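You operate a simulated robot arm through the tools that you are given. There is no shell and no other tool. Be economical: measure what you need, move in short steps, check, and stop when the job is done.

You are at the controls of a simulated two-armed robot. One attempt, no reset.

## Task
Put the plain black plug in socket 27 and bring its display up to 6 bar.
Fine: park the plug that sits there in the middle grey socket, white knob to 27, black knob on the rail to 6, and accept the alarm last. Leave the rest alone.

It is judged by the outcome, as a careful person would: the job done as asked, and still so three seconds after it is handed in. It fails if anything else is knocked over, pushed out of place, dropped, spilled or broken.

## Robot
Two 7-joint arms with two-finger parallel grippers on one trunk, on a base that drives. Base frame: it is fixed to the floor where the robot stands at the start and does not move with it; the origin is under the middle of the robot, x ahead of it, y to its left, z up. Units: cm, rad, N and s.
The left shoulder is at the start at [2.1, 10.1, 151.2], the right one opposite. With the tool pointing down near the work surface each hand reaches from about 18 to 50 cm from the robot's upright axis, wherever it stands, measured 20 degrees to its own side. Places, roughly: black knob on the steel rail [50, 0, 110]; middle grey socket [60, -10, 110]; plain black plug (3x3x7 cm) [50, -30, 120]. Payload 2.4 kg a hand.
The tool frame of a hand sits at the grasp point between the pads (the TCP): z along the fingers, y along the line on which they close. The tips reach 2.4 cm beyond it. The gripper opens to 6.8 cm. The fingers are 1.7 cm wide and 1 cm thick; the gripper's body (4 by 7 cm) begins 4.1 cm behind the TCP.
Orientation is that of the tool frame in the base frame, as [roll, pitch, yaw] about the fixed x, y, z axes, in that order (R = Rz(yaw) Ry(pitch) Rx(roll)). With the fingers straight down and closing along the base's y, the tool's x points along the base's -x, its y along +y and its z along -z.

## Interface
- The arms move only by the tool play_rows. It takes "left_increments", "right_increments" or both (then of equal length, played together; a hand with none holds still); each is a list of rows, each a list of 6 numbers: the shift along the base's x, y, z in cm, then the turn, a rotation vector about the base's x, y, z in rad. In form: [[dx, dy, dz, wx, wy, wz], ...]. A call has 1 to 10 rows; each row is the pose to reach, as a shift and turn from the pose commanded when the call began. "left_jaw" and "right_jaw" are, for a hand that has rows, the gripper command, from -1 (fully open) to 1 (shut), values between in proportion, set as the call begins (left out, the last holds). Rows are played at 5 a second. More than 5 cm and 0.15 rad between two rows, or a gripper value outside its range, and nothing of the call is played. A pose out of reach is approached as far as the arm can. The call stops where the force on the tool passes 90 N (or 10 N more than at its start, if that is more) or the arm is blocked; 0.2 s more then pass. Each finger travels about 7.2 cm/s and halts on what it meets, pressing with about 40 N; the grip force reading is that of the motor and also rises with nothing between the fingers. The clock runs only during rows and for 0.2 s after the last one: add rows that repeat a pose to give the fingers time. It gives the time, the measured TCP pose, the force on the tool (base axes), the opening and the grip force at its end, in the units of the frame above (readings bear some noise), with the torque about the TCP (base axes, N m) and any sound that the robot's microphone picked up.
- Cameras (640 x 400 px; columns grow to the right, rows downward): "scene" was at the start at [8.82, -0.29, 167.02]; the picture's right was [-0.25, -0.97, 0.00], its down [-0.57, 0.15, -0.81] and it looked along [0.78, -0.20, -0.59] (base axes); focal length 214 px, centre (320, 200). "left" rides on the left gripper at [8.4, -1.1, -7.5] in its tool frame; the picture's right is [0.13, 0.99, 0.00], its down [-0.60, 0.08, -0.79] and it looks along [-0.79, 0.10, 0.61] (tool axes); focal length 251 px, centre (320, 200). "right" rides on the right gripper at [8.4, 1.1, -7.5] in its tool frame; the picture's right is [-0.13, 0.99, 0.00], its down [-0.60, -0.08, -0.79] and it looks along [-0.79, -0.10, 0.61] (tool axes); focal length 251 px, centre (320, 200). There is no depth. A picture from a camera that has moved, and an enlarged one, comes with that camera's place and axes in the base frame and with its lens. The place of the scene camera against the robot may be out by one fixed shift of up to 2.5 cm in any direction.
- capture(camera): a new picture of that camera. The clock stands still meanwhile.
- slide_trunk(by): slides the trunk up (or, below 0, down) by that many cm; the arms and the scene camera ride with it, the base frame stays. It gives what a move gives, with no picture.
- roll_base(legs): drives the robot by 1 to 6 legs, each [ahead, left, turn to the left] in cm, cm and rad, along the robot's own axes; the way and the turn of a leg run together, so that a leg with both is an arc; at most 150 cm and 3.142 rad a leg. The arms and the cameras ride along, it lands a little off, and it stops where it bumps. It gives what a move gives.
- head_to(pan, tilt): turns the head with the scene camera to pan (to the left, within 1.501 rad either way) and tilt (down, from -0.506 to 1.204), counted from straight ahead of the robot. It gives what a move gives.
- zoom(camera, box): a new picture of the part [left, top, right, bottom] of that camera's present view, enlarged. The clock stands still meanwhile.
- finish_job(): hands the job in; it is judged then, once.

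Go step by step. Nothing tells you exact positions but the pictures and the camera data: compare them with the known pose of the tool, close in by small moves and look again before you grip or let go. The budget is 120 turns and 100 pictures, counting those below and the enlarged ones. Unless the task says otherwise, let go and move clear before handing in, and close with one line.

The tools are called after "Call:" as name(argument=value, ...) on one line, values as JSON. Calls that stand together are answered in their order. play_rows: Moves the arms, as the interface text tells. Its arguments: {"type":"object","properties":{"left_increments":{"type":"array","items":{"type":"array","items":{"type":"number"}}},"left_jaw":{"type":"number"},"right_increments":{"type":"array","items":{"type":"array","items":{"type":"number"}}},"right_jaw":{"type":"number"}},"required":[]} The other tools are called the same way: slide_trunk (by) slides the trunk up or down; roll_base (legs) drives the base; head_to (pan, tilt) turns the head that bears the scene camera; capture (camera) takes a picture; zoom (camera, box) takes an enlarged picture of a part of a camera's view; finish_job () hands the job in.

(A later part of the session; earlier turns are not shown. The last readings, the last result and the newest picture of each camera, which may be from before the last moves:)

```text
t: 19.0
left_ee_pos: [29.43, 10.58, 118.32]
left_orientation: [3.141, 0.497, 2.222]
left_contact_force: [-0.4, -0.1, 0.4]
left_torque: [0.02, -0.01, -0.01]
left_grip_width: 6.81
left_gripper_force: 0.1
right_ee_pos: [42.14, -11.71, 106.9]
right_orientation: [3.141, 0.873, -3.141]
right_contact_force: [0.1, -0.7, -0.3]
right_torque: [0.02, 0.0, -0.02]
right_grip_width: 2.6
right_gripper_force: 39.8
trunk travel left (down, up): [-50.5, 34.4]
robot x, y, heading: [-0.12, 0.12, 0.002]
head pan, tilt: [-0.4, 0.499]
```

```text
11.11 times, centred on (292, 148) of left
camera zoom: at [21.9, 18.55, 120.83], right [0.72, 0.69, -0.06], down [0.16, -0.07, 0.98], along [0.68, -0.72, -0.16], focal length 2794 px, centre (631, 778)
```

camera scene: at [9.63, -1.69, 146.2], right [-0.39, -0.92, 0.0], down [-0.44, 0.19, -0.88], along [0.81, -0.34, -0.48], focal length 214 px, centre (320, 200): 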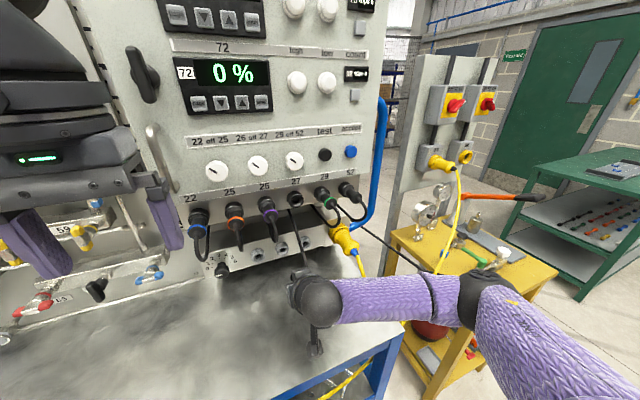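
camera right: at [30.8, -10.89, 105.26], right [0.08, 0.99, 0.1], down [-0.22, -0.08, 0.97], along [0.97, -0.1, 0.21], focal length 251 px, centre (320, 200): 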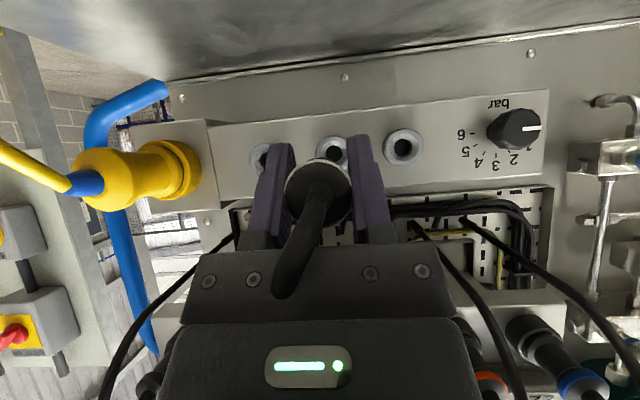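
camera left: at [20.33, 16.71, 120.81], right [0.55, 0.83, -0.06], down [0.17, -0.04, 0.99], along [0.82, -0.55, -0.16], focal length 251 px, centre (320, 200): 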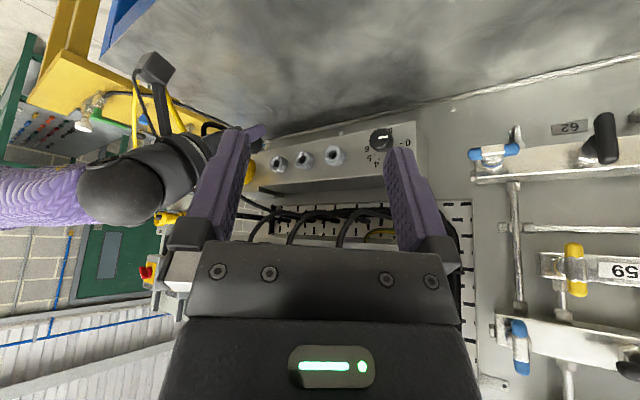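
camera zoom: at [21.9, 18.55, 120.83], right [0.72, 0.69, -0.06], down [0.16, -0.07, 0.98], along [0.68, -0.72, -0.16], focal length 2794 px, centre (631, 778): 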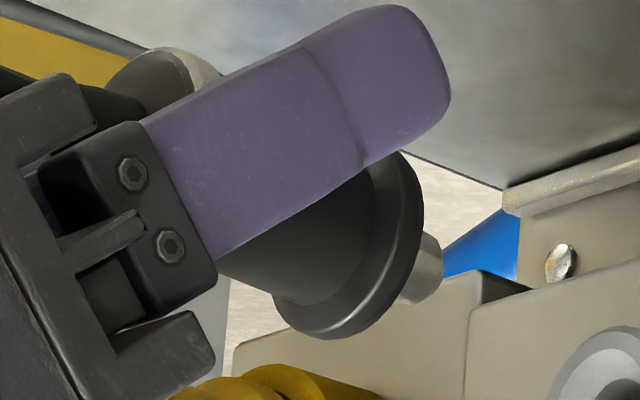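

The side view shows the plug nearly level (about 2° nose-up), on the grip axis, with the collar face 2.6 cm ahead of the TCP. I'll move it to just short of the middle grey socket and check.

Call:
play_rows(right_increments=[[2, 0.2, -0.4, 0, 0.03, 0], [4, 0.2, -0.7, 0, 0.03, 0], [6, 0.2, -0.7, 0, 0.03, 0], [7.4, 0.2, -0.7, 0, 0.03, 0], [7.4, 0.2, -0.7, 0, 0.03, 0]])

Call:
zoom(camera="left", box=[270, 120, 370, 182])

Call:
zoom(camera="right", box=[230, 100, 430, 225])

```text
t: 20.2
left_ee_pos: [29.38, 10.5, 118.31]
left_orientation: [-3.14, 0.494, 2.221]
left_contact_force: [0.0, 1.1, 0.0]
left_torque: [0.01, -0.01, 0.0]
left_grip_width: 6.81
left_gripper_force: 0.0
right_ee_pos: [49.4, -11.56, 106.23]
right_orientation: [3.142, 0.844, -3.141]
right_contact_force: [0.5, -0.1, -0.4]
right_torque: [-0.03, -0.02, -0.02]
right_grip_width: 2.57
right_gripper_force: 39.9
trunk travel left (down, up): [-50.5, 34.4]
robot x, y, heading: [-0.25, 0.25, -0.003]
head pan, tilt: [-0.4, 0.499]
```

```text
6.40 times, centred on (320, 151) of left
camera zoom: at [21.89, 18.54, 120.83], right [0.72, 0.69, -0.06], down [0.16, -0.07, 0.98], along [0.68, -0.72, -0.16], focal length 1609 px, centre (320, 514)
```

zoom: 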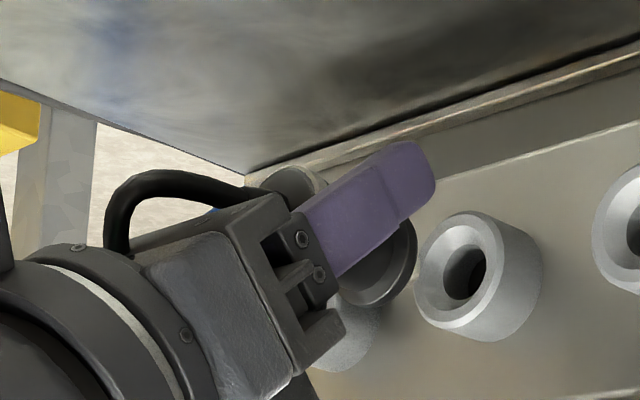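

```text
3.20 times, centred on (330, 162) of right
camera zoom: at [38.18, -10.67, 105.04], right [0.09, 0.99, 0.1], down [-0.19, -0.08, 0.98], along [0.98, -0.1, 0.18], focal length 805 px, centre (288, 320)
```

zoom: 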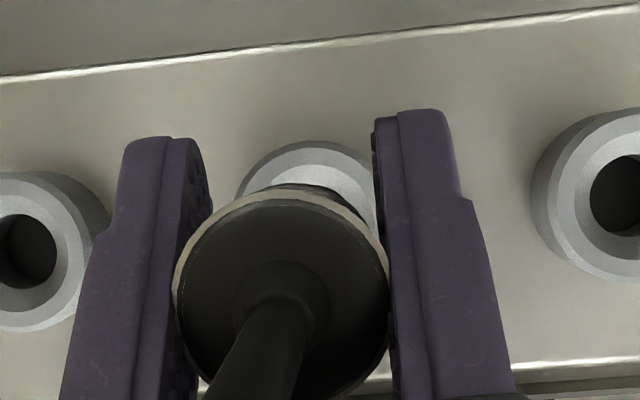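

Plug and socket agree within about 2 mm. I'll insert slowly with a tiny correction.

Call:
play_rows(right_increments=[[0.5, -0.1, -0.08, 0, 0, 0], [1.0, -0.1, -0.08, 0, 0, 0], [1.5, -0.1, -0.08, 0, 0, 0], [2.0, -0.1, -0.08, 0, 0, 0], [2.5, -0.1, -0.08, 0, 0, 0], [3.0, -0.1, -0.08, 0, 0, 0], [3.0, -0.1, -0.08, 0, 0, 0]])

Call:
zoom(camera="left", box=[280, 120, 380, 182])

Call:
zoom(camera="right", box=[230, 100, 430, 225])

```text
t: 21.8
left_ee_pos: [29.34, 10.52, 118.31]
left_orientation: [3.141, 0.498, 2.222]
left_contact_force: [-0.8, 0.9, 0.0]
left_torque: [0.0, -0.02, -0.03]
left_grip_width: 6.81
left_gripper_force: 0.1
right_ee_pos: [52.34, -11.75, 106.04]
right_orientation: [-3.139, 0.84, -3.141]
right_contact_force: [-12.7, 1.7, -18.0]
right_torque: [-0.01, 0.38, 0.04]
right_grip_width: 2.58
right_gripper_force: 39.9
trunk travel left (down, up): [-50.5, 34.4]
robot x, y, heading: [-0.09, 0.01, -0.004]
head pan, tilt: [-0.4, 0.499]
```

```text
6.40 times, centred on (330, 151) of left
camera zoom: at [21.84, 18.55, 120.81], right [0.72, 0.69, -0.06], down [0.16, -0.07, 0.98], along [0.68, -0.72, -0.16], focal length 1609 px, centre (256, 514)
```

zoom: 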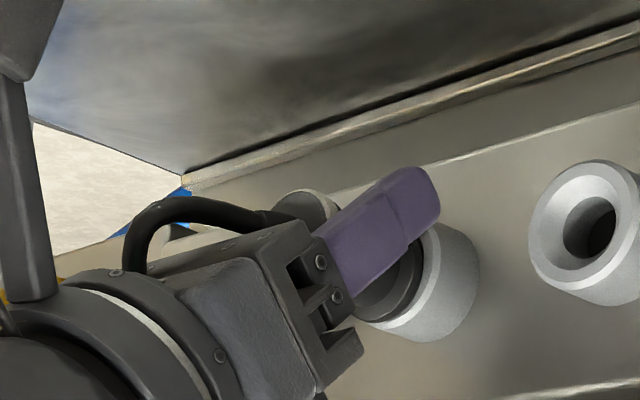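

```text
3.20 times, centred on (330, 162) of right
camera zoom: at [41.05, -10.73, 104.83], right [0.09, 0.99, 0.1], down [-0.19, -0.08, 0.98], along [0.98, -0.1, 0.18], focal length 805 px, centre (288, 320)
```

zoom: 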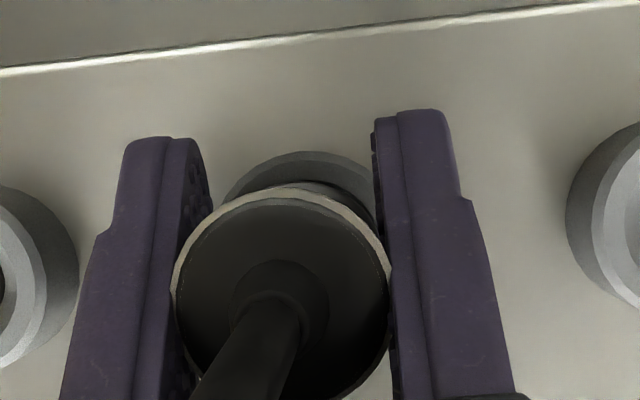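

The nose is in the mouth, and the force shows it is a little high (18 N downward on the tool). I'll ease down and go on in.

Call:
play_rows(right_increments=[[-0.2, 0.05, -0.15, 0, 0, 0], [-0.1, 0.05, -0.25, 0, 0, 0], [0.2, 0.05, -0.25, 0, 0, 0], [0.5, 0.05, -0.25, 0, 0, 0], [0.8, 0.05, -0.25, 0, 0, 0], [0.8, 0.05, -0.25, 0, 0, 0]])

Call:
zoom(camera="left", box=[280, 120, 380, 182])

```text
t: 23.2
left_ee_pos: [28.65, 10.36, 118.51]
left_orientation: [3.136, 0.498, 2.219]
left_contact_force: [-0.2, 0.5, 0.2]
left_torque: [-0.01, 0.0, 0.01]
left_grip_width: 6.78
left_gripper_force: 0.1
right_ee_pos: [52.56, -11.71, 106.18]
right_orientation: [-3.141, 0.845, -3.141]
right_contact_force: [-49.1, -2.1, -6.3]
right_torque: [0.06, 0.44, 0.14]
right_grip_width: 2.6
right_gripper_force: 39.7
trunk travel left (down, up): [-50.5, 34.4]
robot x, y, heading: [0.05, 0.17, -0.004]
head pan, tilt: [-0.4, 0.499]
```

```text
6.40 times, centred on (330, 151) of left
camera zoom: at [21.19, 18.48, 120.96], right [0.72, 0.69, -0.06], down [0.15, -0.07, 0.99], along [0.68, -0.72, -0.16], focal length 1609 px, centre (256, 514)
```

zoom: 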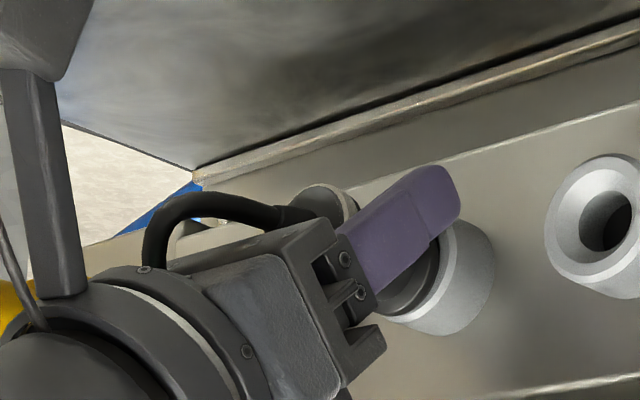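

Call:
zoom(camera="left", box=[310, 135, 370, 180])

Call:
zoom(camera="right", box=[230, 100, 430, 225])

```text
8.89 times, centred on (340, 158) of left
camera zoom: at [21.19, 18.48, 120.96], right [0.72, 0.69, -0.06], down [0.15, -0.07, 0.99], along [0.68, -0.72, -0.16], focal length 2235 px, centre (142, 578)
```

zoom: 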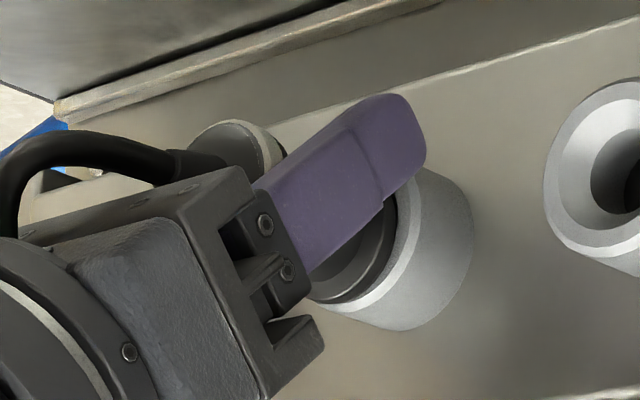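

```text
3.20 times, centred on (330, 162) of right
camera zoom: at [41.26, -10.76, 104.8], right [0.09, 0.99, 0.1], down [-0.19, -0.08, 0.98], along [0.98, -0.1, 0.19], focal length 805 px, centre (288, 320)
```

zoom: 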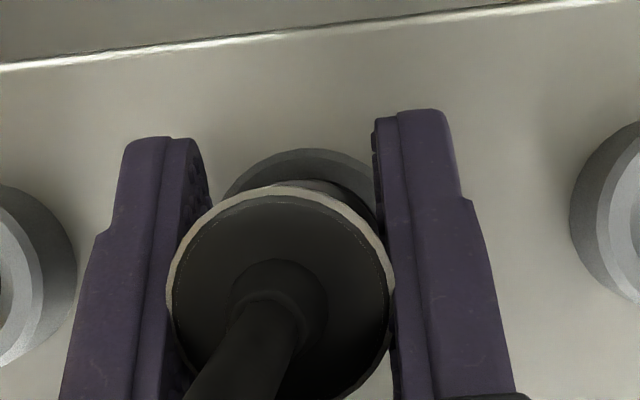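

The collar sits in the socket mouth and the ring is at x≈52, which matches the seated length; the last push just slid the fingers. I'll relax the push and open the fingers.

Call:
play_rows(right_increments=[[-0.2, 0, 0, 0, 0, 0], [-0.4, 0, 0, 0, 0, 0], [-0.4, 0, 0, 0, 0, 0]])

Call:
play_rows(right_increments=[[0, 0, 0, 0, 0, 0], [0, 0, 0, 0, 0, 0], [0, 0, 0, 0, 0, 0]], right_jaw=-0.6)

Call:
capture(camera="right")

Call:
capture(camera="left")

```text
t: 24.0
left_ee_pos: [29.05, 10.41, 118.4]
left_orientation: [3.138, 0.496, 2.22]
left_contact_force: [0.0, 0.0, 0.4]
left_torque: [-0.04, 0.04, -0.02]
left_grip_width: 6.8
left_gripper_force: 0.1
right_ee_pos: [52.62, -11.74, 105.94]
right_orientation: [3.141, 0.846, 3.141]
right_contact_force: [-32.1, -1.8, -12.9]
right_torque: [0.14, 0.48, 0.06]
right_grip_width: 2.6
right_gripper_force: 40.0
trunk travel left (down, up): [-50.5, 34.4]
robot x, y, heading: [-0.27, -0.26, 0.0]
head pan, tilt: [-0.4, 0.499]
```

```text
t: 24.8
left_ee_pos: [29.04, 10.13, 118.44]
left_orientation: [3.137, 0.495, 2.217]
left_contact_force: [-0.4, -0.5, -0.5]
left_torque: [-0.02, -0.02, -0.01]
left_grip_width: 6.79
left_gripper_force: 0.1
right_ee_pos: [52.68, -12.12, 106.13]
right_orientation: [3.137, 0.848, 3.137]
right_contact_force: [-31.3, -23.8, 0.3]
right_torque: [-0.36, 0.45, -0.12]
right_grip_width: 3.69
right_gripper_force: 0.0
trunk travel left (down, up): [-50.5, 34.4]
robot x, y, heading: [0.37, 0.16, 0.0]
head pan, tilt: [-0.4, 0.499]
```

```text
51 pictures are left
camera right: at [41.26, -11.07, 104.85], right [0.09, 0.99, 0.1], down [-0.2, -0.08, 0.98], along [0.98, -0.11, 0.19], focal length 251 px, centre (320, 200)
```

right: 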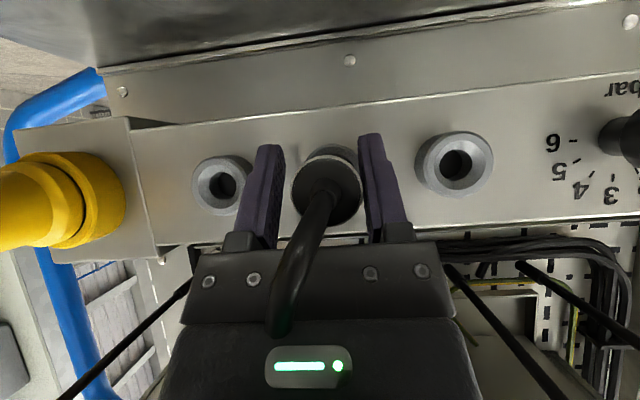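

```text
50 pictures are left
camera left: at [21.51, 18.18, 120.96], right [0.72, 0.69, -0.06], down [0.15, -0.08, 0.99], along [0.68, -0.72, -0.16], focal length 251 px, centre (320, 200)
```

left: 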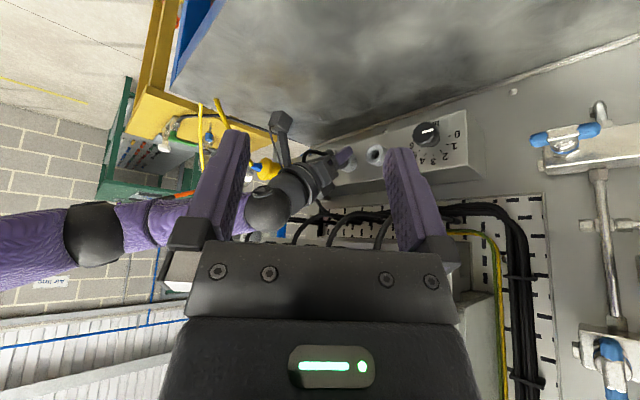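

The fingers stopped opening at 3.7 cm with a sideways force, so something is in the way. I'll look closely before moving.

Call:
zoom(camera="left", box=[280, 125, 400, 200])

Call:
zoom(camera="right", box=[200, 120, 480, 295])

```text
5.33 times, centred on (340, 162) of left
camera zoom: at [21.51, 18.18, 120.96], right [0.72, 0.69, -0.06], down [0.15, -0.08, 0.99], along [0.68, -0.72, -0.16], focal length 1341 px, centre (213, 400)
```

zoom: 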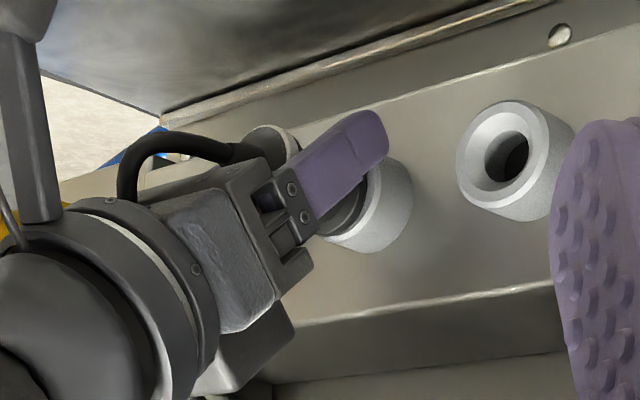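

```text
2.29 times, centred on (340, 208) of right
camera zoom: at [41.26, -11.07, 104.85], right [0.09, 0.99, 0.1], down [-0.2, -0.08, 0.98], along [0.98, -0.11, 0.19], focal length 575 px, centre (274, 183)
```

zoom: 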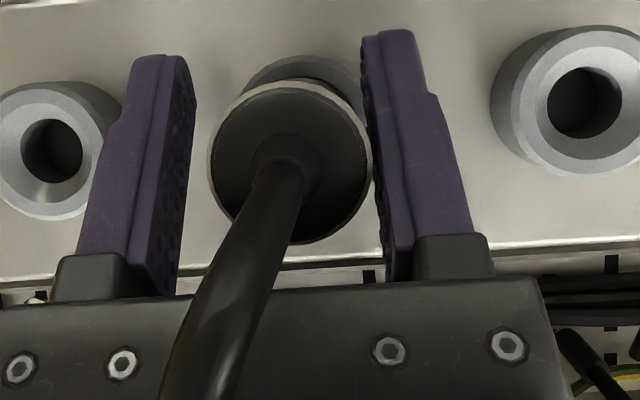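

The tips are pressing on the plug's collar, and friction there holds one finger. I'll back off along −x in small steps so that they come free.

Call:
play_rows(right_increments=[[-0.4, 0.1, 0, 0, 0, 0], [-0.8, 0.2, 0, 0, 0, 0], [-0.8, 0.3, 0, 0, 0, 0], [-0.8, 0.3, 0, 0, 0, 0]])

Call:
zoom(camera="right", box=[200, 120, 480, 295])

```text
t: 25.8
left_ee_pos: [29.33, 10.46, 118.23]
left_orientation: [3.141, 0.497, 2.222]
left_contact_force: [-0.5, -0.2, 0.4]
left_torque: [0.0, -0.01, 0.0]
left_grip_width: 6.78
left_gripper_force: 0.0
right_ee_pos: [52.07, -11.28, 105.94]
right_orientation: [3.141, 0.845, -3.141]
right_contact_force: [0.8, 0.2, -0.9]
right_torque: [-0.03, 0.02, 0.0]
right_grip_width: 5.44
right_gripper_force: 0.2
trunk travel left (down, up): [-50.5, 34.4]
robot x, y, heading: [-0.18, -0.08, 0.002]
head pan, tilt: [-0.4, 0.499]
```

```text
2.29 times, centred on (340, 208) of right
camera zoom: at [40.78, -10.36, 104.68], right [0.09, 0.99, 0.1], down [-0.19, -0.08, 0.98], along [0.98, -0.1, 0.18], focal length 575 px, centre (274, 183)
```

zoom: 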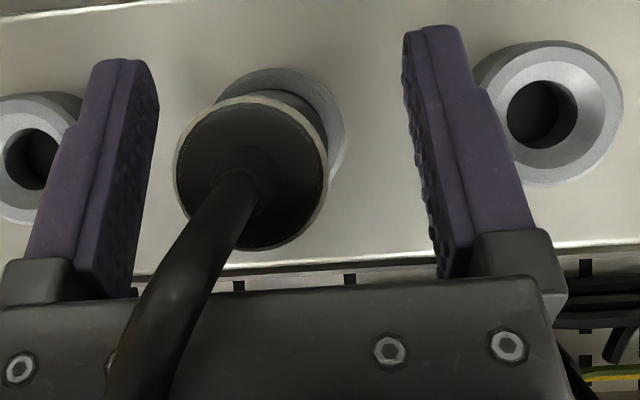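

Released; the plug stays in the grey socket with no force on the hand. I'll withdraw along the tool axis in small steps, watching the cable.

Call:
play_rows(right_increments=[[-0.4, -0.3, 0.3, 0, 0, 0], [-1.1, -0.4, 1.0, 0, 0, 0], [-1.9, -0.4, 1.7, 0, 0, 0], [-2.6, -0.4, 2.3, 0, 0, 0], [-2.6, -0.4, 2.3, 0, 0, 0]], right_jaw=-1)

Call:
capture(camera="right")

Call:
zoom(camera="left", box=[240, 110, 400, 210])

```text
t: 27.0
left_ee_pos: [29.4, 10.5, 118.38]
left_orientation: [3.141, 0.497, 2.223]
left_contact_force: [0.4, 0.5, 0.0]
left_torque: [-0.01, 0.01, -0.01]
left_grip_width: 6.83
left_gripper_force: 0.1
right_ee_pos: [49.43, -11.78, 108.22]
right_orientation: [-3.141, 0.846, 3.141]
right_contact_force: [1.3, 0.1, 0.0]
right_torque: [0.0, -0.03, 0.0]
right_grip_width: 6.76
right_gripper_force: 0.0
trunk travel left (down, up): [-50.5, 34.4]
robot x, y, heading: [-0.23, -0.03, 0.001]
head pan, tilt: [-0.4, 0.499]
```

```text
46 pictures are left
camera right: at [38.18, -10.81, 106.97], right [0.09, 0.99, 0.1], down [-0.19, -0.08, 0.98], along [0.98, -0.1, 0.18], focal length 251 px, centre (320, 200)
```

right: 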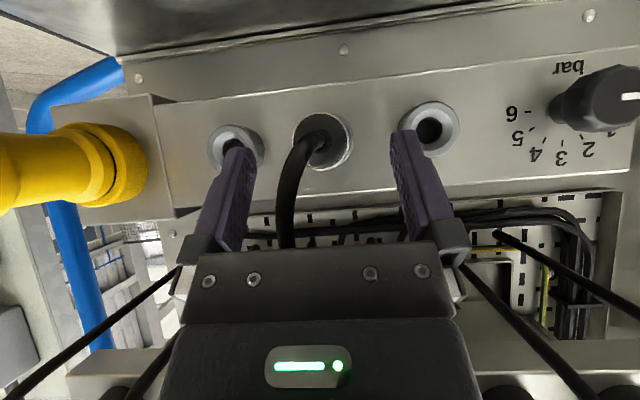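

```text
4.00 times, centred on (320, 160) of left
camera zoom: at [21.89, 18.55, 120.82], right [0.72, 0.69, -0.06], down [0.16, -0.07, 0.98], along [0.68, -0.72, -0.16], focal length 1006 px, centre (320, 360)
```

zoom: 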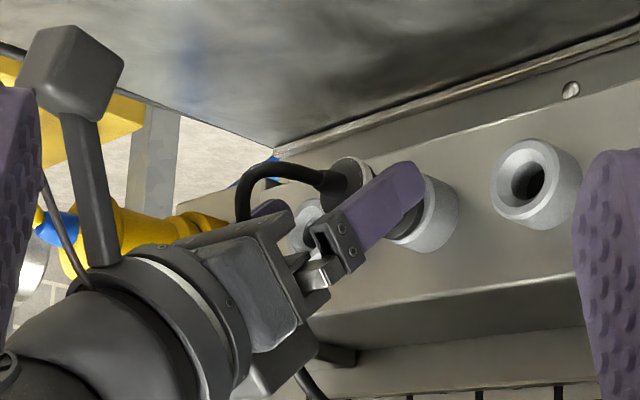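

The cable slips away without load. I'll withdraw fully and move in front of socket 52's black plug.

Call:
play_rows(right_increments=[[-2.5, 0, 1.5, 0, 0, 0], [-5, 0, 3, 0, 0, 0], [-8, 0, 5, 0, 0, 0], [-9.5, -3, 8, 0, 0.0, 0], [-9.5, -6, 11, 0, 0.0, 0], [-9.5, -10, 14, 0, 0, 0], [-9.5, -14, 15.2, 0, 0, 0], [-9.5, -15.9, 15.2, 0, 0, 0], [-9.5, -15.9, 15.2, 0, 0, 0]], right_jaw=-0.6)

Call:
capture(camera="right")

Call:
zoom(camera="left", box=[270, 110, 430, 210])

```text
t: 29.0
left_ee_pos: [29.46, 10.58, 118.23]
left_orientation: [-3.141, 0.494, 2.221]
left_contact_force: [0.5, -0.6, -0.7]
left_torque: [0.02, -0.03, 0.0]
left_grip_width: 6.8
left_gripper_force: 0.0
right_ee_pos: [40.03, -27.83, 123.39]
right_orientation: [-3.141, 0.846, 3.141]
right_contact_force: [-0.2, -0.7, 0.6]
right_torque: [0.04, 0.02, 0.01]
right_grip_width: 5.41
right_gripper_force: 0.0
trunk travel left (down, up): [-50.5, 34.4]
robot x, y, heading: [0.03, 0.12, -0.0]
head pan, tilt: [-0.4, 0.499]
```

```text
44 pictures are left
camera right: at [28.69, -26.83, 122.24], right [0.09, 0.99, 0.1], down [-0.19, -0.08, 0.98], along [0.98, -0.1, 0.18], focal length 251 px, centre (320, 200)
```

right: 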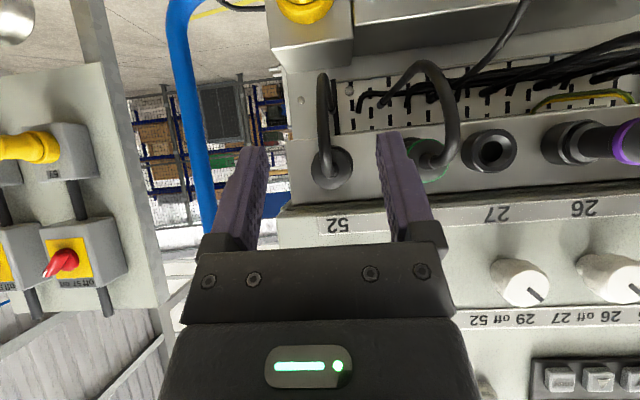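

```text
4.00 times, centred on (350, 160) of left
camera zoom: at [21.88, 18.54, 120.83], right [0.72, 0.69, -0.06], down [0.16, -0.07, 0.98], along [0.68, -0.72, -0.16], focal length 1006 px, centre (200, 360)
```

zoom: 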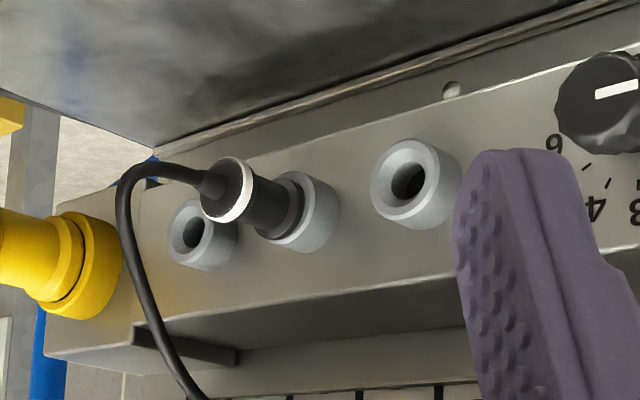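

The white-ring plug sits squarely in the middle grey socket. Now I approach the black plug, stopping short to look at its shape.

Call:
play_rows(right_increments=[[2, 0.25, 0.4, 0, 0, 0], [4, 0.25, 0.7, 0, 0, 0], [4, 0.25, 0.7, 0, 0, 0]])

Call:
zoom(camera="right", box=[240, 90, 440, 215])

Call:
zoom(camera="left", box=[200, 150, 320, 240])

```text
t: 29.8
left_ee_pos: [29.47, 10.49, 118.09]
left_orientation: [3.141, 0.495, 2.222]
left_contact_force: [-0.9, 0.1, -0.6]
left_torque: [0.02, -0.01, 0.0]
left_grip_width: 6.82
left_gripper_force: 0.1
right_ee_pos: [44.04, -27.5, 124.11]
right_orientation: [3.141, 0.846, 3.142]
right_contact_force: [0.4, -0.7, -0.6]
right_torque: [-0.04, 0.04, 0.01]
right_grip_width: 5.41
right_gripper_force: 0.0
trunk travel left (down, up): [-50.5, 34.4]
robot x, y, heading: [-0.41, 0.07, -0.002]
head pan, tilt: [-0.4, 0.499]
```

```text
3.20 times, centred on (340, 152) of right
camera zoom: at [32.68, -26.44, 122.89], right [0.09, 0.99, 0.1], down [-0.19, -0.08, 0.98], along [0.98, -0.1, 0.18], focal length 805 px, centre (256, 352)
```

zoom: 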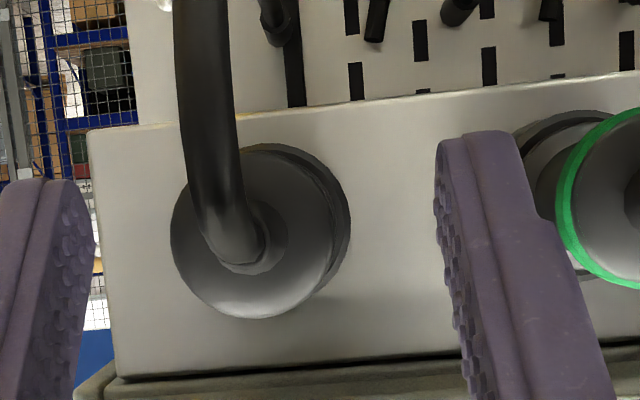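

```text
4.44 times, centred on (260, 195) of left
camera zoom: at [21.88, 18.54, 120.83], right [0.72, 0.69, -0.06], down [0.16, -0.07, 0.98], along [0.68, -0.72, -0.16], focal length 1118 px, centre (587, 222)
```

zoom: 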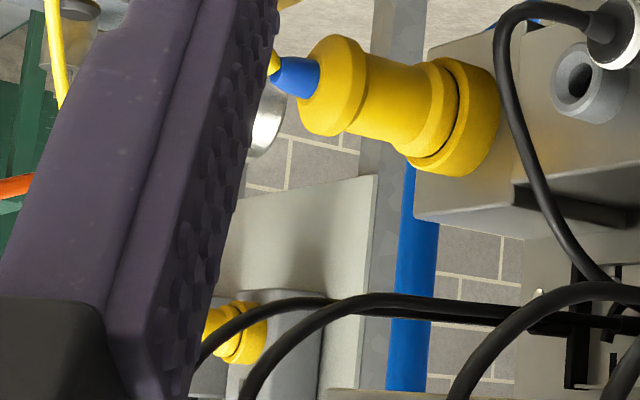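

The black plug's axis is at y −27.7, z 123.4, with its rear face at x≈46. I'll go in, shift 2 mm right, then close.

Call:
play_rows(right_increments=[[1, -0.2, 0, 0, 0, 0], [2, -0.2, 0, 0, 0, 0], [3, -0.2, 0, 0, 0, 0], [3, -0.2, 0, 0, 0, 0]])

Call:
play_rows(right_increments=[[0, 0, 0, 0, 0, 0], [0, 0, 0, 0, 0, 0], [0, 0, 0, 0, 0, 0], [0, 0, 0, 0, 0, 0]], right_jaw=1)

Call:
zoom(camera="right", box=[220, 90, 420, 215])

```text
t: 30.8
left_ee_pos: [29.44, 10.59, 118.32]
left_orientation: [-3.141, 0.496, 2.223]
left_contact_force: [0.5, 0.7, 0.3]
left_torque: [-0.01, 0.0, 0.0]
left_grip_width: 6.81
left_gripper_force: 0.0
right_ee_pos: [47.09, -27.65, 124.18]
right_orientation: [-3.14, 0.846, -3.141]
right_contact_force: [0.8, -0.7, -0.8]
right_torque: [0.0, 0.0, 0.0]
right_grip_width: 5.46
right_gripper_force: 0.0
trunk travel left (down, up): [-50.5, 34.4]
robot x, y, heading: [-0.1, -0.13, 0.001]
head pan, tilt: [-0.4, 0.499]
```

```text
t: 31.8
left_ee_pos: [29.39, 10.37, 118.26]
left_orientation: [3.141, 0.496, 2.222]
left_contact_force: [0.3, -0.6, 1.1]
left_torque: [-0.02, -0.04, -0.04]
left_grip_width: 6.8
left_gripper_force: 0.0
right_ee_pos: [47.04, -27.64, 124.1]
right_orientation: [3.141, 0.845, -3.142]
right_contact_force: [-0.8, 0.0, 0.5]
right_torque: [0.05, -0.03, 0.0]
right_grip_width: 2.55
right_gripper_force: 39.4
trunk travel left (down, up): [-50.5, 34.4]
robot x, y, heading: [0.04, -0.02, -0.002]
head pan, tilt: [-0.4, 0.499]
```

```text
3.20 times, centred on (320, 152) of right
camera zoom: at [35.7, -26.63, 122.84], right [0.09, 0.99, 0.1], down [-0.19, -0.08, 0.98], along [0.98, -0.1, 0.18], focal length 805 px, centre (320, 352)
```

zoom: 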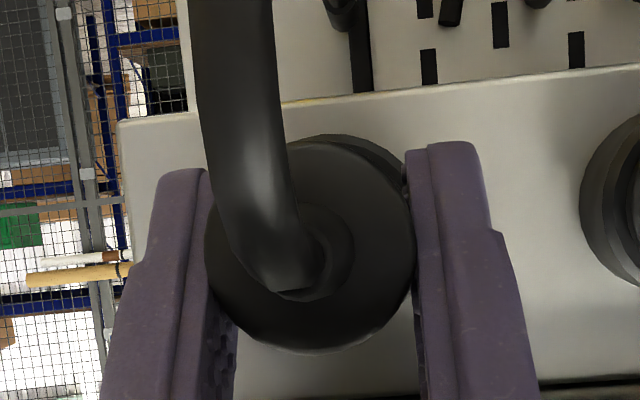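

Firm grip on the body at 2.55 cm. Now I pull straight out.

Call:
play_rows(right_increments=[[-0.5, 0, 0, 0, 0, 0], [-1.0, 0, 0, 0, 0, 0], [-2, 0, 0, 0, 0, 0], [-3, 0, 0, 0, 0, 0], [-4.5, 0, 0, 0, 0, 0], [-6, 0, 0, 0, 0, 0], [-6, 0, 0, 0, 0, 0]])

Call:
capture(camera="right")

```text
t: 33.4
left_ee_pos: [29.42, 10.38, 118.33]
left_orientation: [-3.141, 0.495, 2.223]
left_contact_force: [0.5, -0.6, -1.1]
left_torque: [0.0, 0.02, -0.01]
left_grip_width: 6.78
left_gripper_force: 0.1
right_ee_pos: [41.06, -27.7, 124.06]
right_orientation: [3.14, 0.843, -3.141]
right_contact_force: [-0.8, 0.9, -0.1]
right_torque: [0.01, -0.01, -0.02]
right_grip_width: 2.58
right_gripper_force: 39.7
trunk travel left (down, up): [-50.5, 34.4]
robot x, y, heading: [-0.01, -0.07, -0.001]
head pan, tilt: [-0.4, 0.499]
```

```text
39 pictures are left
camera right: at [29.67, -26.64, 122.82], right [0.09, 0.99, 0.1], down [-0.19, -0.08, 0.98], along [0.98, -0.1, 0.18], focal length 251 px, centre (320, 200)
```

right: 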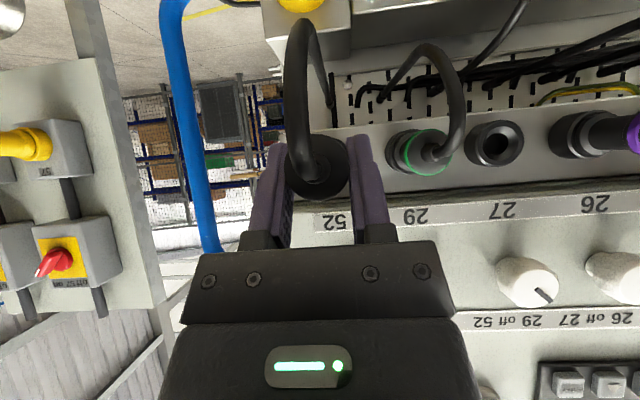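

Call:
zoom(camera="right", box=[220, 90, 420, 215])

Call:
zoom(camera="scene", box=[290, 150, 410, 250])

```text
3.20 times, centred on (320, 152) of right
camera zoom: at [29.67, -26.64, 122.82], right [0.09, 0.99, 0.1], down [-0.19, -0.08, 0.98], along [0.98, -0.1, 0.18], focal length 805 px, centre (320, 352)
```

zoom: 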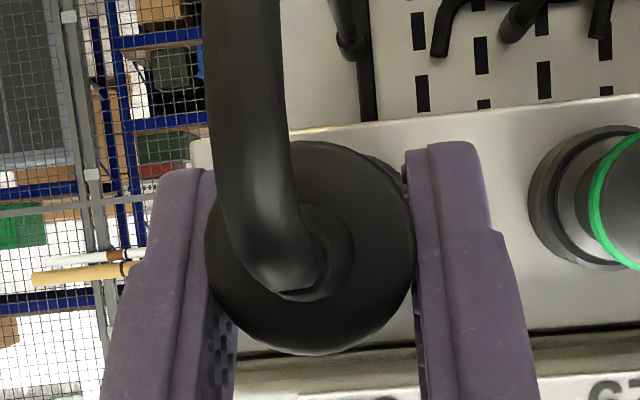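

```text
4.00 times, centred on (350, 200) of scene
camera zoom: at [9.64, -1.68, 146.2], right [-0.39, -0.92, 0.0], down [-0.44, 0.19, -0.88], along [0.81, -0.34, -0.48], focal length 858 px, centre (200, 200)
```

zoom: 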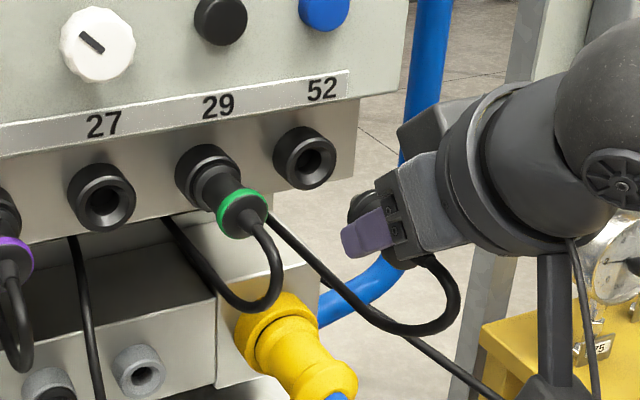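

No slip. I'll back away, move across to 27, and stop short to check.

Call:
play_rows(right_increments=[[-3, 0, 0, 0, 0, 0], [-4.5, 2, 0, 0, 0, 0], [-4.5, 6, 0, 0, 0, 0], [-4.5, 10, 0, 0, 0, 0], [-4.5, 12.9, 0, 0, 0, 0], [-1, 12.9, 0, 0, 0, 0], [0, 12.9, 0, 0, 0, 0], [0, 12.9, 0, 0, 0, 0]])

Call:
zoom(camera="right", box=[220, 90, 420, 215])

Call:
zoom(camera="left", box=[260, 160, 460, 285])

```text
t: 35.2
left_ee_pos: [29.42, 10.46, 118.25]
left_orientation: [3.141, 0.497, 2.223]
left_contact_force: [0.1, -0.1, 0.0]
left_torque: [0.01, 0.02, 0.02]
left_grip_width: 6.81
left_gripper_force: 0.1
right_ee_pos: [41.13, -14.63, 124.08]
right_orientation: [-3.141, 0.844, -3.141]
right_contact_force: [0.2, -0.2, -0.1]
right_torque: [-0.01, -0.03, -0.01]
right_grip_width: 2.54
right_gripper_force: 39.9
trunk travel left (down, up): [-50.5, 34.4]
robot x, y, heading: [-0.38, -0.33, -0.003]
head pan, tilt: [-0.4, 0.499]
```

```text
3.20 times, centred on (320, 152) of right
camera zoom: at [29.74, -13.72, 122.82], right [0.09, 0.99, 0.1], down [-0.19, -0.08, 0.98], along [0.98, -0.1, 0.18], focal length 805 px, centre (320, 352)
```

zoom: 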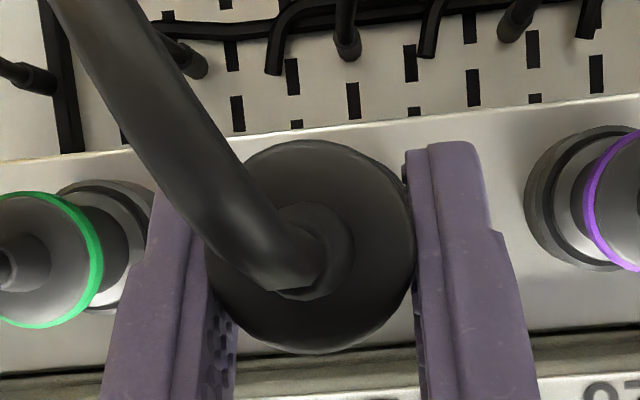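

```text
3.20 times, centred on (360, 222) of left
camera zoom: at [21.89, 18.54, 120.83], right [0.72, 0.69, -0.06], down [0.16, -0.07, 0.98], along [0.68, -0.72, -0.16], focal length 805 px, centre (192, 128)
```

zoom: 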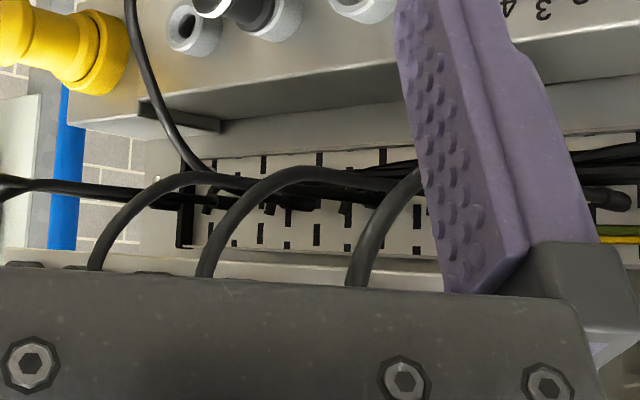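

The relation to the neighbouring flange matches the original seating within 1 mm. I'll insert slowly into 27.

Call:
play_rows(right_increments=[[1.5, -0.08, 0, 0, 0, 0], [3, -0.08, 0, 0, 0, 0], [4, -0.08, 0, 0, 0, 0], [4.5, -0.08, 0, 0, 0, 0], [5, -0.08, 0, 0, 0, 0], [5.5, -0.08, 0, 0, 0, 0], [5.9, -0.08, 0, 0, 0, 0], [6.1, -0.08, 0, 0, 0, 0], [6.1, -0.08, 0, 0, 0, 0]])

Call:
zoom(camera="right", box=[220, 90, 420, 215])

```text
t: 37.2
left_ee_pos: [29.24, 10.53, 118.38]
left_orientation: [3.141, 0.497, 2.222]
left_contact_force: [-0.8, 0.0, 0.4]
left_torque: [0.03, 0.03, 0.03]
left_grip_width: 6.79
left_gripper_force: 0.0
right_ee_pos: [47.1, -14.72, 124.19]
right_orientation: [3.14, 0.845, 3.141]
right_contact_force: [-4.0, 0.5, -1.7]
right_torque: [0.0, 0.06, 0.01]
right_grip_width: 2.58
right_gripper_force: 39.6
trunk travel left (down, up): [-50.5, 34.4]
robot x, y, heading: [-0.04, -0.08, 0.005]
head pan, tilt: [-0.4, 0.499]
```

```text
3.20 times, centred on (320, 152) of right
camera zoom: at [35.71, -13.82, 122.83], right [0.09, 0.99, 0.1], down [-0.19, -0.08, 0.98], along [0.98, -0.1, 0.18], focal length 805 px, centre (320, 352)
```

zoom: 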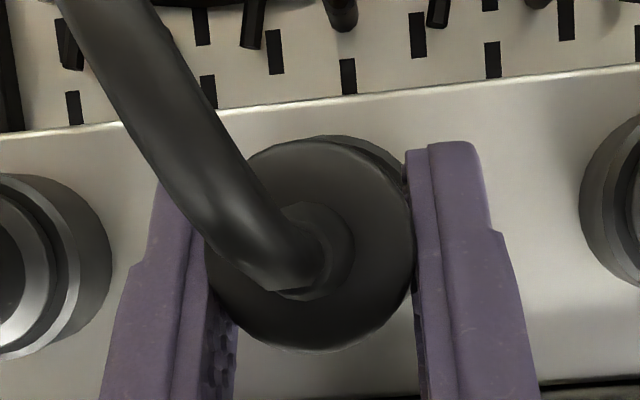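

It seats exactly as it sat in 52, with little force. I'll press a touch, then release and back out.

Call:
play_rows(right_increments=[[0.25, 0, 0, 0, 0, 0], [0.25, 0, 0, 0, 0, 0], [-0.1, 0, 0, 0, 0, 0], [-0.1, 0, 0, 0, 0, 0]])

Call:
play_rows(right_increments=[[0, 0, 0, 0, 0, 0], [0, 0, 0, 0, 0, 0], [0, 0, 0, 0, 0, 0]], right_jaw=-0.6)

Call:
play_rows(right_increments=[[-1.5, 0, 0, 0, 0, 0], [-3, 0, 0, 0, 0, 0], [-5, 0, 0, 0, 0, 0], [-8, 0, 0, 0, 0, 0], [-8, 0, 2, 0, 0, 0], [-8, 0, 2, 0, 0, 0]])

Call:
capture(camera="right")

Call:
capture(camera="scene")

```text
t: 38.2
left_ee_pos: [29.5, 10.57, 118.31]
left_orientation: [3.141, 0.495, 2.221]
left_contact_force: [0.0, 0.9, -0.3]
left_torque: [0.02, -0.02, -0.03]
left_grip_width: 6.78
left_gripper_force: 0.1
right_ee_pos: [47.04, -14.8, 124.21]
right_orientation: [-3.141, 0.843, -3.141]
right_contact_force: [-0.7, 0.4, -5.5]
right_torque: [-0.01, 0.06, 0.0]
right_grip_width: 2.55
right_gripper_force: 40.1
trunk travel left (down, up): [-50.5, 34.4]
robot x, y, heading: [0.03, 0.13, 0.004]
head pan, tilt: [-0.4, 0.499]
```

```text
t: 39.0
left_ee_pos: [29.37, 10.43, 118.21]
left_orientation: [3.142, 0.497, 2.223]
left_contact_force: [0.2, 0.2, -0.6]
left_torque: [-0.01, 0.0, 0.03]
left_grip_width: 6.78
left_gripper_force: 0.0
right_ee_pos: [46.94, -14.82, 124.04]
right_orientation: [-3.141, 0.844, -3.14]
right_contact_force: [0.2, 0.4, -0.1]
right_torque: [-0.02, 0.0, 0.01]
right_grip_width: 5.46
right_gripper_force: 0.0
trunk travel left (down, up): [-50.5, 34.4]
robot x, y, heading: [0.03, 0.32, 0.002]
head pan, tilt: [-0.4, 0.499]
```

```text
t: 40.4
left_ee_pos: [29.42, 10.47, 118.31]
left_orientation: [3.141, 0.498, 2.224]
left_contact_force: [0.1, 1.0, 0.8]
left_torque: [0.01, -0.01, 0.0]
left_grip_width: 6.78
left_gripper_force: 0.1
right_ee_pos: [38.99, -14.79, 126.1]
right_orientation: [-3.14, 0.844, 3.141]
right_contact_force: [0.0, 0.0, -0.2]
right_torque: [0.04, 0.0, 0.02]
right_grip_width: 5.44
right_gripper_force: 0.0
trunk travel left (down, up): [-50.5, 34.4]
robot x, y, heading: [-0.1, 0.13, -0.0]
head pan, tilt: [-0.4, 0.499]
```

```text
33 pictures are left
camera right: at [27.63, -13.77, 124.87], right [0.09, 0.99, 0.1], down [-0.19, -0.08, 0.98], along [0.98, -0.1, 0.18], focal length 251 px, centre (320, 200)
```

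right: 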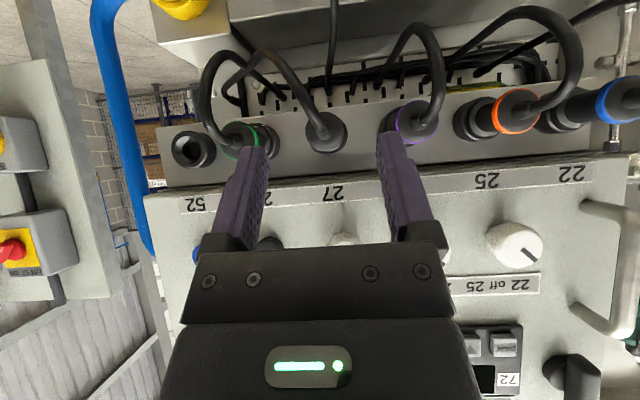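

```text
32 pictures are left
camera scene: at [9.62, -1.68, 146.2], right [-0.39, -0.92, 0.0], down [-0.44, 0.19, -0.88], along [0.81, -0.34, -0.48], focal length 214 px, centre (320, 200)
```

scene: 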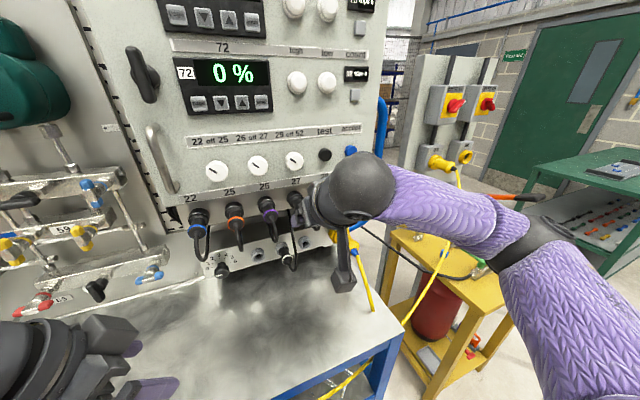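

The black plug is in 27. Next I look closely at the white knobs and their scale.

Call:
zoom(camera="scene", box=[185, 125, 315, 206])

```text
4.92 times, centred on (250, 166) of scene
camera zoom: at [9.62, -1.68, 146.2], right [-0.39, -0.92, 0.0], down [-0.44, 0.19, -0.88], along [0.81, -0.34, -0.48], focal length 1056 px, centre (665, 370)
```

zoom: 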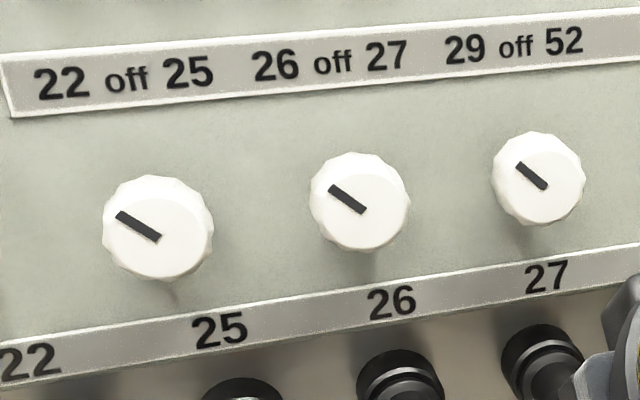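

Middle knob points to 26 (about 45° left of up); 27 is mirrored to the right, so it needs about 90° clockwise. I'll point the right hand straight at the panel in front of that knob.

Call:
play_rows(right_increments=[[-1, 1, 1.5, 0, -0.14, 0], [-1, 2, 3, 0, -0.28, 0], [-1, 4, 4.5, 0, -0.42, 0], [-1, 5, 6, 0, -0.56, 0], [-1, 6, 7, 0, -0.7, 0], [-1, 6.8, 7.2, 0, -0.727, 0], [-1, 6.8, 7.2, 0, -0.727, 0]])

Call:
capture(camera="right")

```text
t: 42.0
left_ee_pos: [29.35, 10.52, 118.24]
left_orientation: [-3.14, 0.497, 2.222]
left_contact_force: [0.0, 0.0, 0.4]
left_torque: [0.02, 0.01, 0.0]
left_grip_width: 6.8
left_gripper_force: 0.1
right_ee_pos: [37.94, -7.85, 133.3]
right_orientation: [0.422, 1.571, 0.423]
right_contact_force: [0.1, -0.5, 0.4]
right_torque: [-0.01, 0.02, -0.02]
right_grip_width: 5.41
right_gripper_force: 0.1
trunk travel left (down, up): [-50.5, 34.4]
robot x, y, heading: [-0.02, 0.09, -0.003]
head pan, tilt: [-0.4, 0.499]
```

```text
30 pictures are left
camera right: at [30.35, -6.97, 124.97], right [0.0, 0.99, 0.13], down [-0.79, -0.08, 0.6], along [0.61, -0.1, 0.79], focal length 251 px, centre (320, 200)
```

right: 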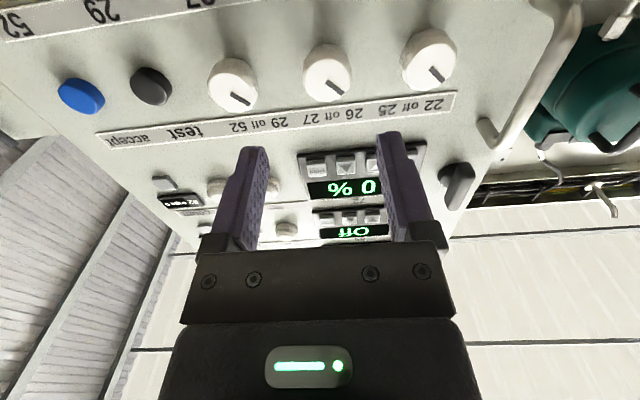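

Knob face is at about (47, −7.5, 133.2), 3 cm wide. I'll pre-roll the hand −45° so that the coming turn ends at +45°, and centre on the knob.

Call:
play_rows(right_increments=[[0, 0.1, 0, -0.14, 0, 0], [0.5, 0.3, -0.1, -0.28, 0, 0], [1, 0.3, -0.1, -0.42, 0, 0], [1.5, 0.3, -0.1, -0.56, 0, 0], [2, 0.3, -0.1, -0.7, 0, 0], [3, 0.3, -0.1, -0.785, 0, 0], [3, 0.3, -0.1, -0.785, 0, 0]])

Call:
capture(camera="right")

Call:
zoom(camera="scene", box=[170, 100, 370, 225])

```text
t: 43.6
left_ee_pos: [29.42, 10.6, 118.38]
left_orientation: [-3.14, 0.494, 2.222]
left_contact_force: [0.3, 0.5, -0.1]
left_torque: [0.01, -0.01, 0.01]
left_grip_width: 6.8
left_gripper_force: 0.0
right_ee_pos: [41.07, -7.74, 133.24]
right_orientation: [-1.572, 0.783, -1.572]
right_contact_force: [-0.1, -0.3, 0.0]
right_torque: [0.02, 0.01, -0.01]
right_grip_width: 5.43
right_gripper_force: 0.0
trunk travel left (down, up): [-50.5, 34.4]
robot x, y, heading: [-0.34, -0.09, -0.001]
head pan, tilt: [-0.4, 0.499]
```

```text
29 pictures are left
camera right: at [33.32, -13.02, 126.56], right [0.0, 0.79, -0.61], down [-0.79, 0.37, 0.48], along [0.61, 0.48, 0.63], focal length 251 px, centre (320, 200)
```

right: 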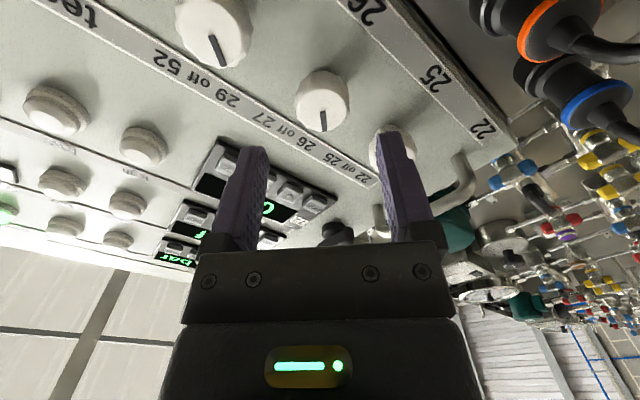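

```text
3.20 times, centred on (270, 162) of scene
camera zoom: at [9.63, -1.67, 146.2], right [-0.39, -0.92, 0.0], down [-0.44, 0.19, -0.88], along [0.81, -0.34, -0.48], focal length 686 px, centre (480, 320)
```

zoom: 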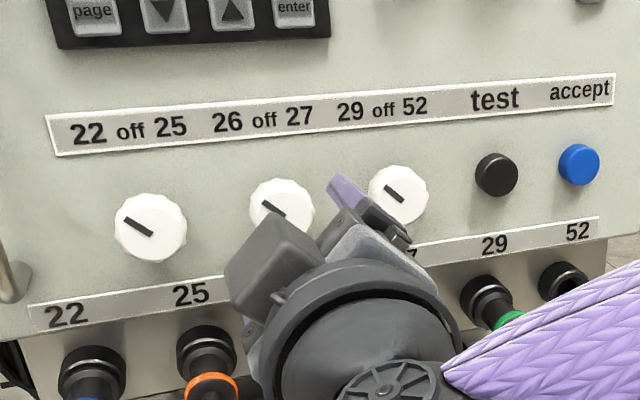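

The tool axis lines up with the knob. I'll advance and close on it.

Call:
play_rows(right_increments=[[2, 0, -0.05, 0, 0, 0], [4, 0, -0.05, 0, 0, 0], [5.0, 0, -0.05, 0, 0, 0], [5.0, 0, -0.05, 0, 0, 0]])

Call:
play_rows(right_increments=[[0, 0, 0, 0, 0, 0], [0, 0, 0, 0, 0, 0], [0, 0, 0, 0, 0, 0]], right_jaw=1)

Call:
capture(camera="right")

```text
t: 44.6
left_ee_pos: [29.44, 10.43, 118.19]
left_orientation: [-3.141, 0.494, 2.223]
left_contact_force: [0.2, -0.7, -0.1]
left_torque: [0.01, 0.0, -0.02]
left_grip_width: 6.77
left_gripper_force: 0.1
right_ee_pos: [46.04, -7.63, 133.11]
right_orientation: [-1.571, 0.784, -1.569]
right_contact_force: [0.5, 0.4, 0.4]
right_torque: [-0.03, 0.0, 0.01]
right_grip_width: 5.46
right_gripper_force: 0.0
trunk travel left (down, up): [-50.5, 34.4]
robot x, y, heading: [-0.08, 0.15, -0.002]
head pan, tilt: [-0.4, 0.499]
```

```text
t: 45.4
left_ee_pos: [29.36, 10.52, 118.29]
left_orientation: [-3.14, 0.496, 2.223]
left_contact_force: [-0.1, 0.0, 0.8]
left_torque: [0.0, -0.02, -0.01]
left_grip_width: 6.82
left_gripper_force: 0.1
right_ee_pos: [46.02, -7.75, 133.15]
right_orientation: [-1.571, 0.786, -1.57]
right_contact_force: [-1.3, 2.9, -4.4]
right_torque: [0.0, -0.39, -0.02]
right_grip_width: 3.25
right_gripper_force: 45.0
trunk travel left (down, up): [-50.5, 34.4]
robot x, y, heading: [0.01, 0.02, -0.001]
head pan, tilt: [-0.4, 0.499]
```

```text
27 pictures are left
camera right: at [38.37, -12.95, 126.47], right [0.0, 0.79, -0.61], down [-0.79, 0.37, 0.48], along [0.61, 0.48, 0.63], focal length 251 px, centre (320, 200)
```

right: 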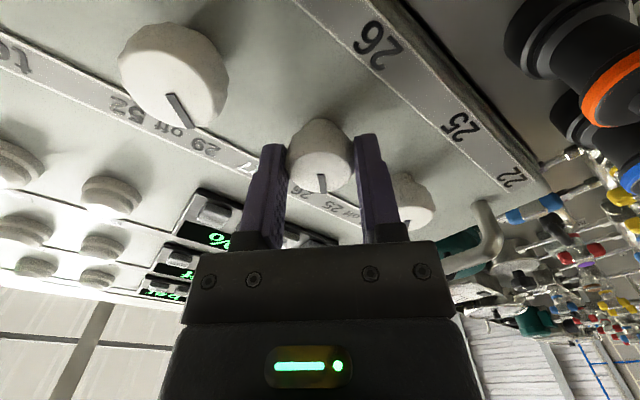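

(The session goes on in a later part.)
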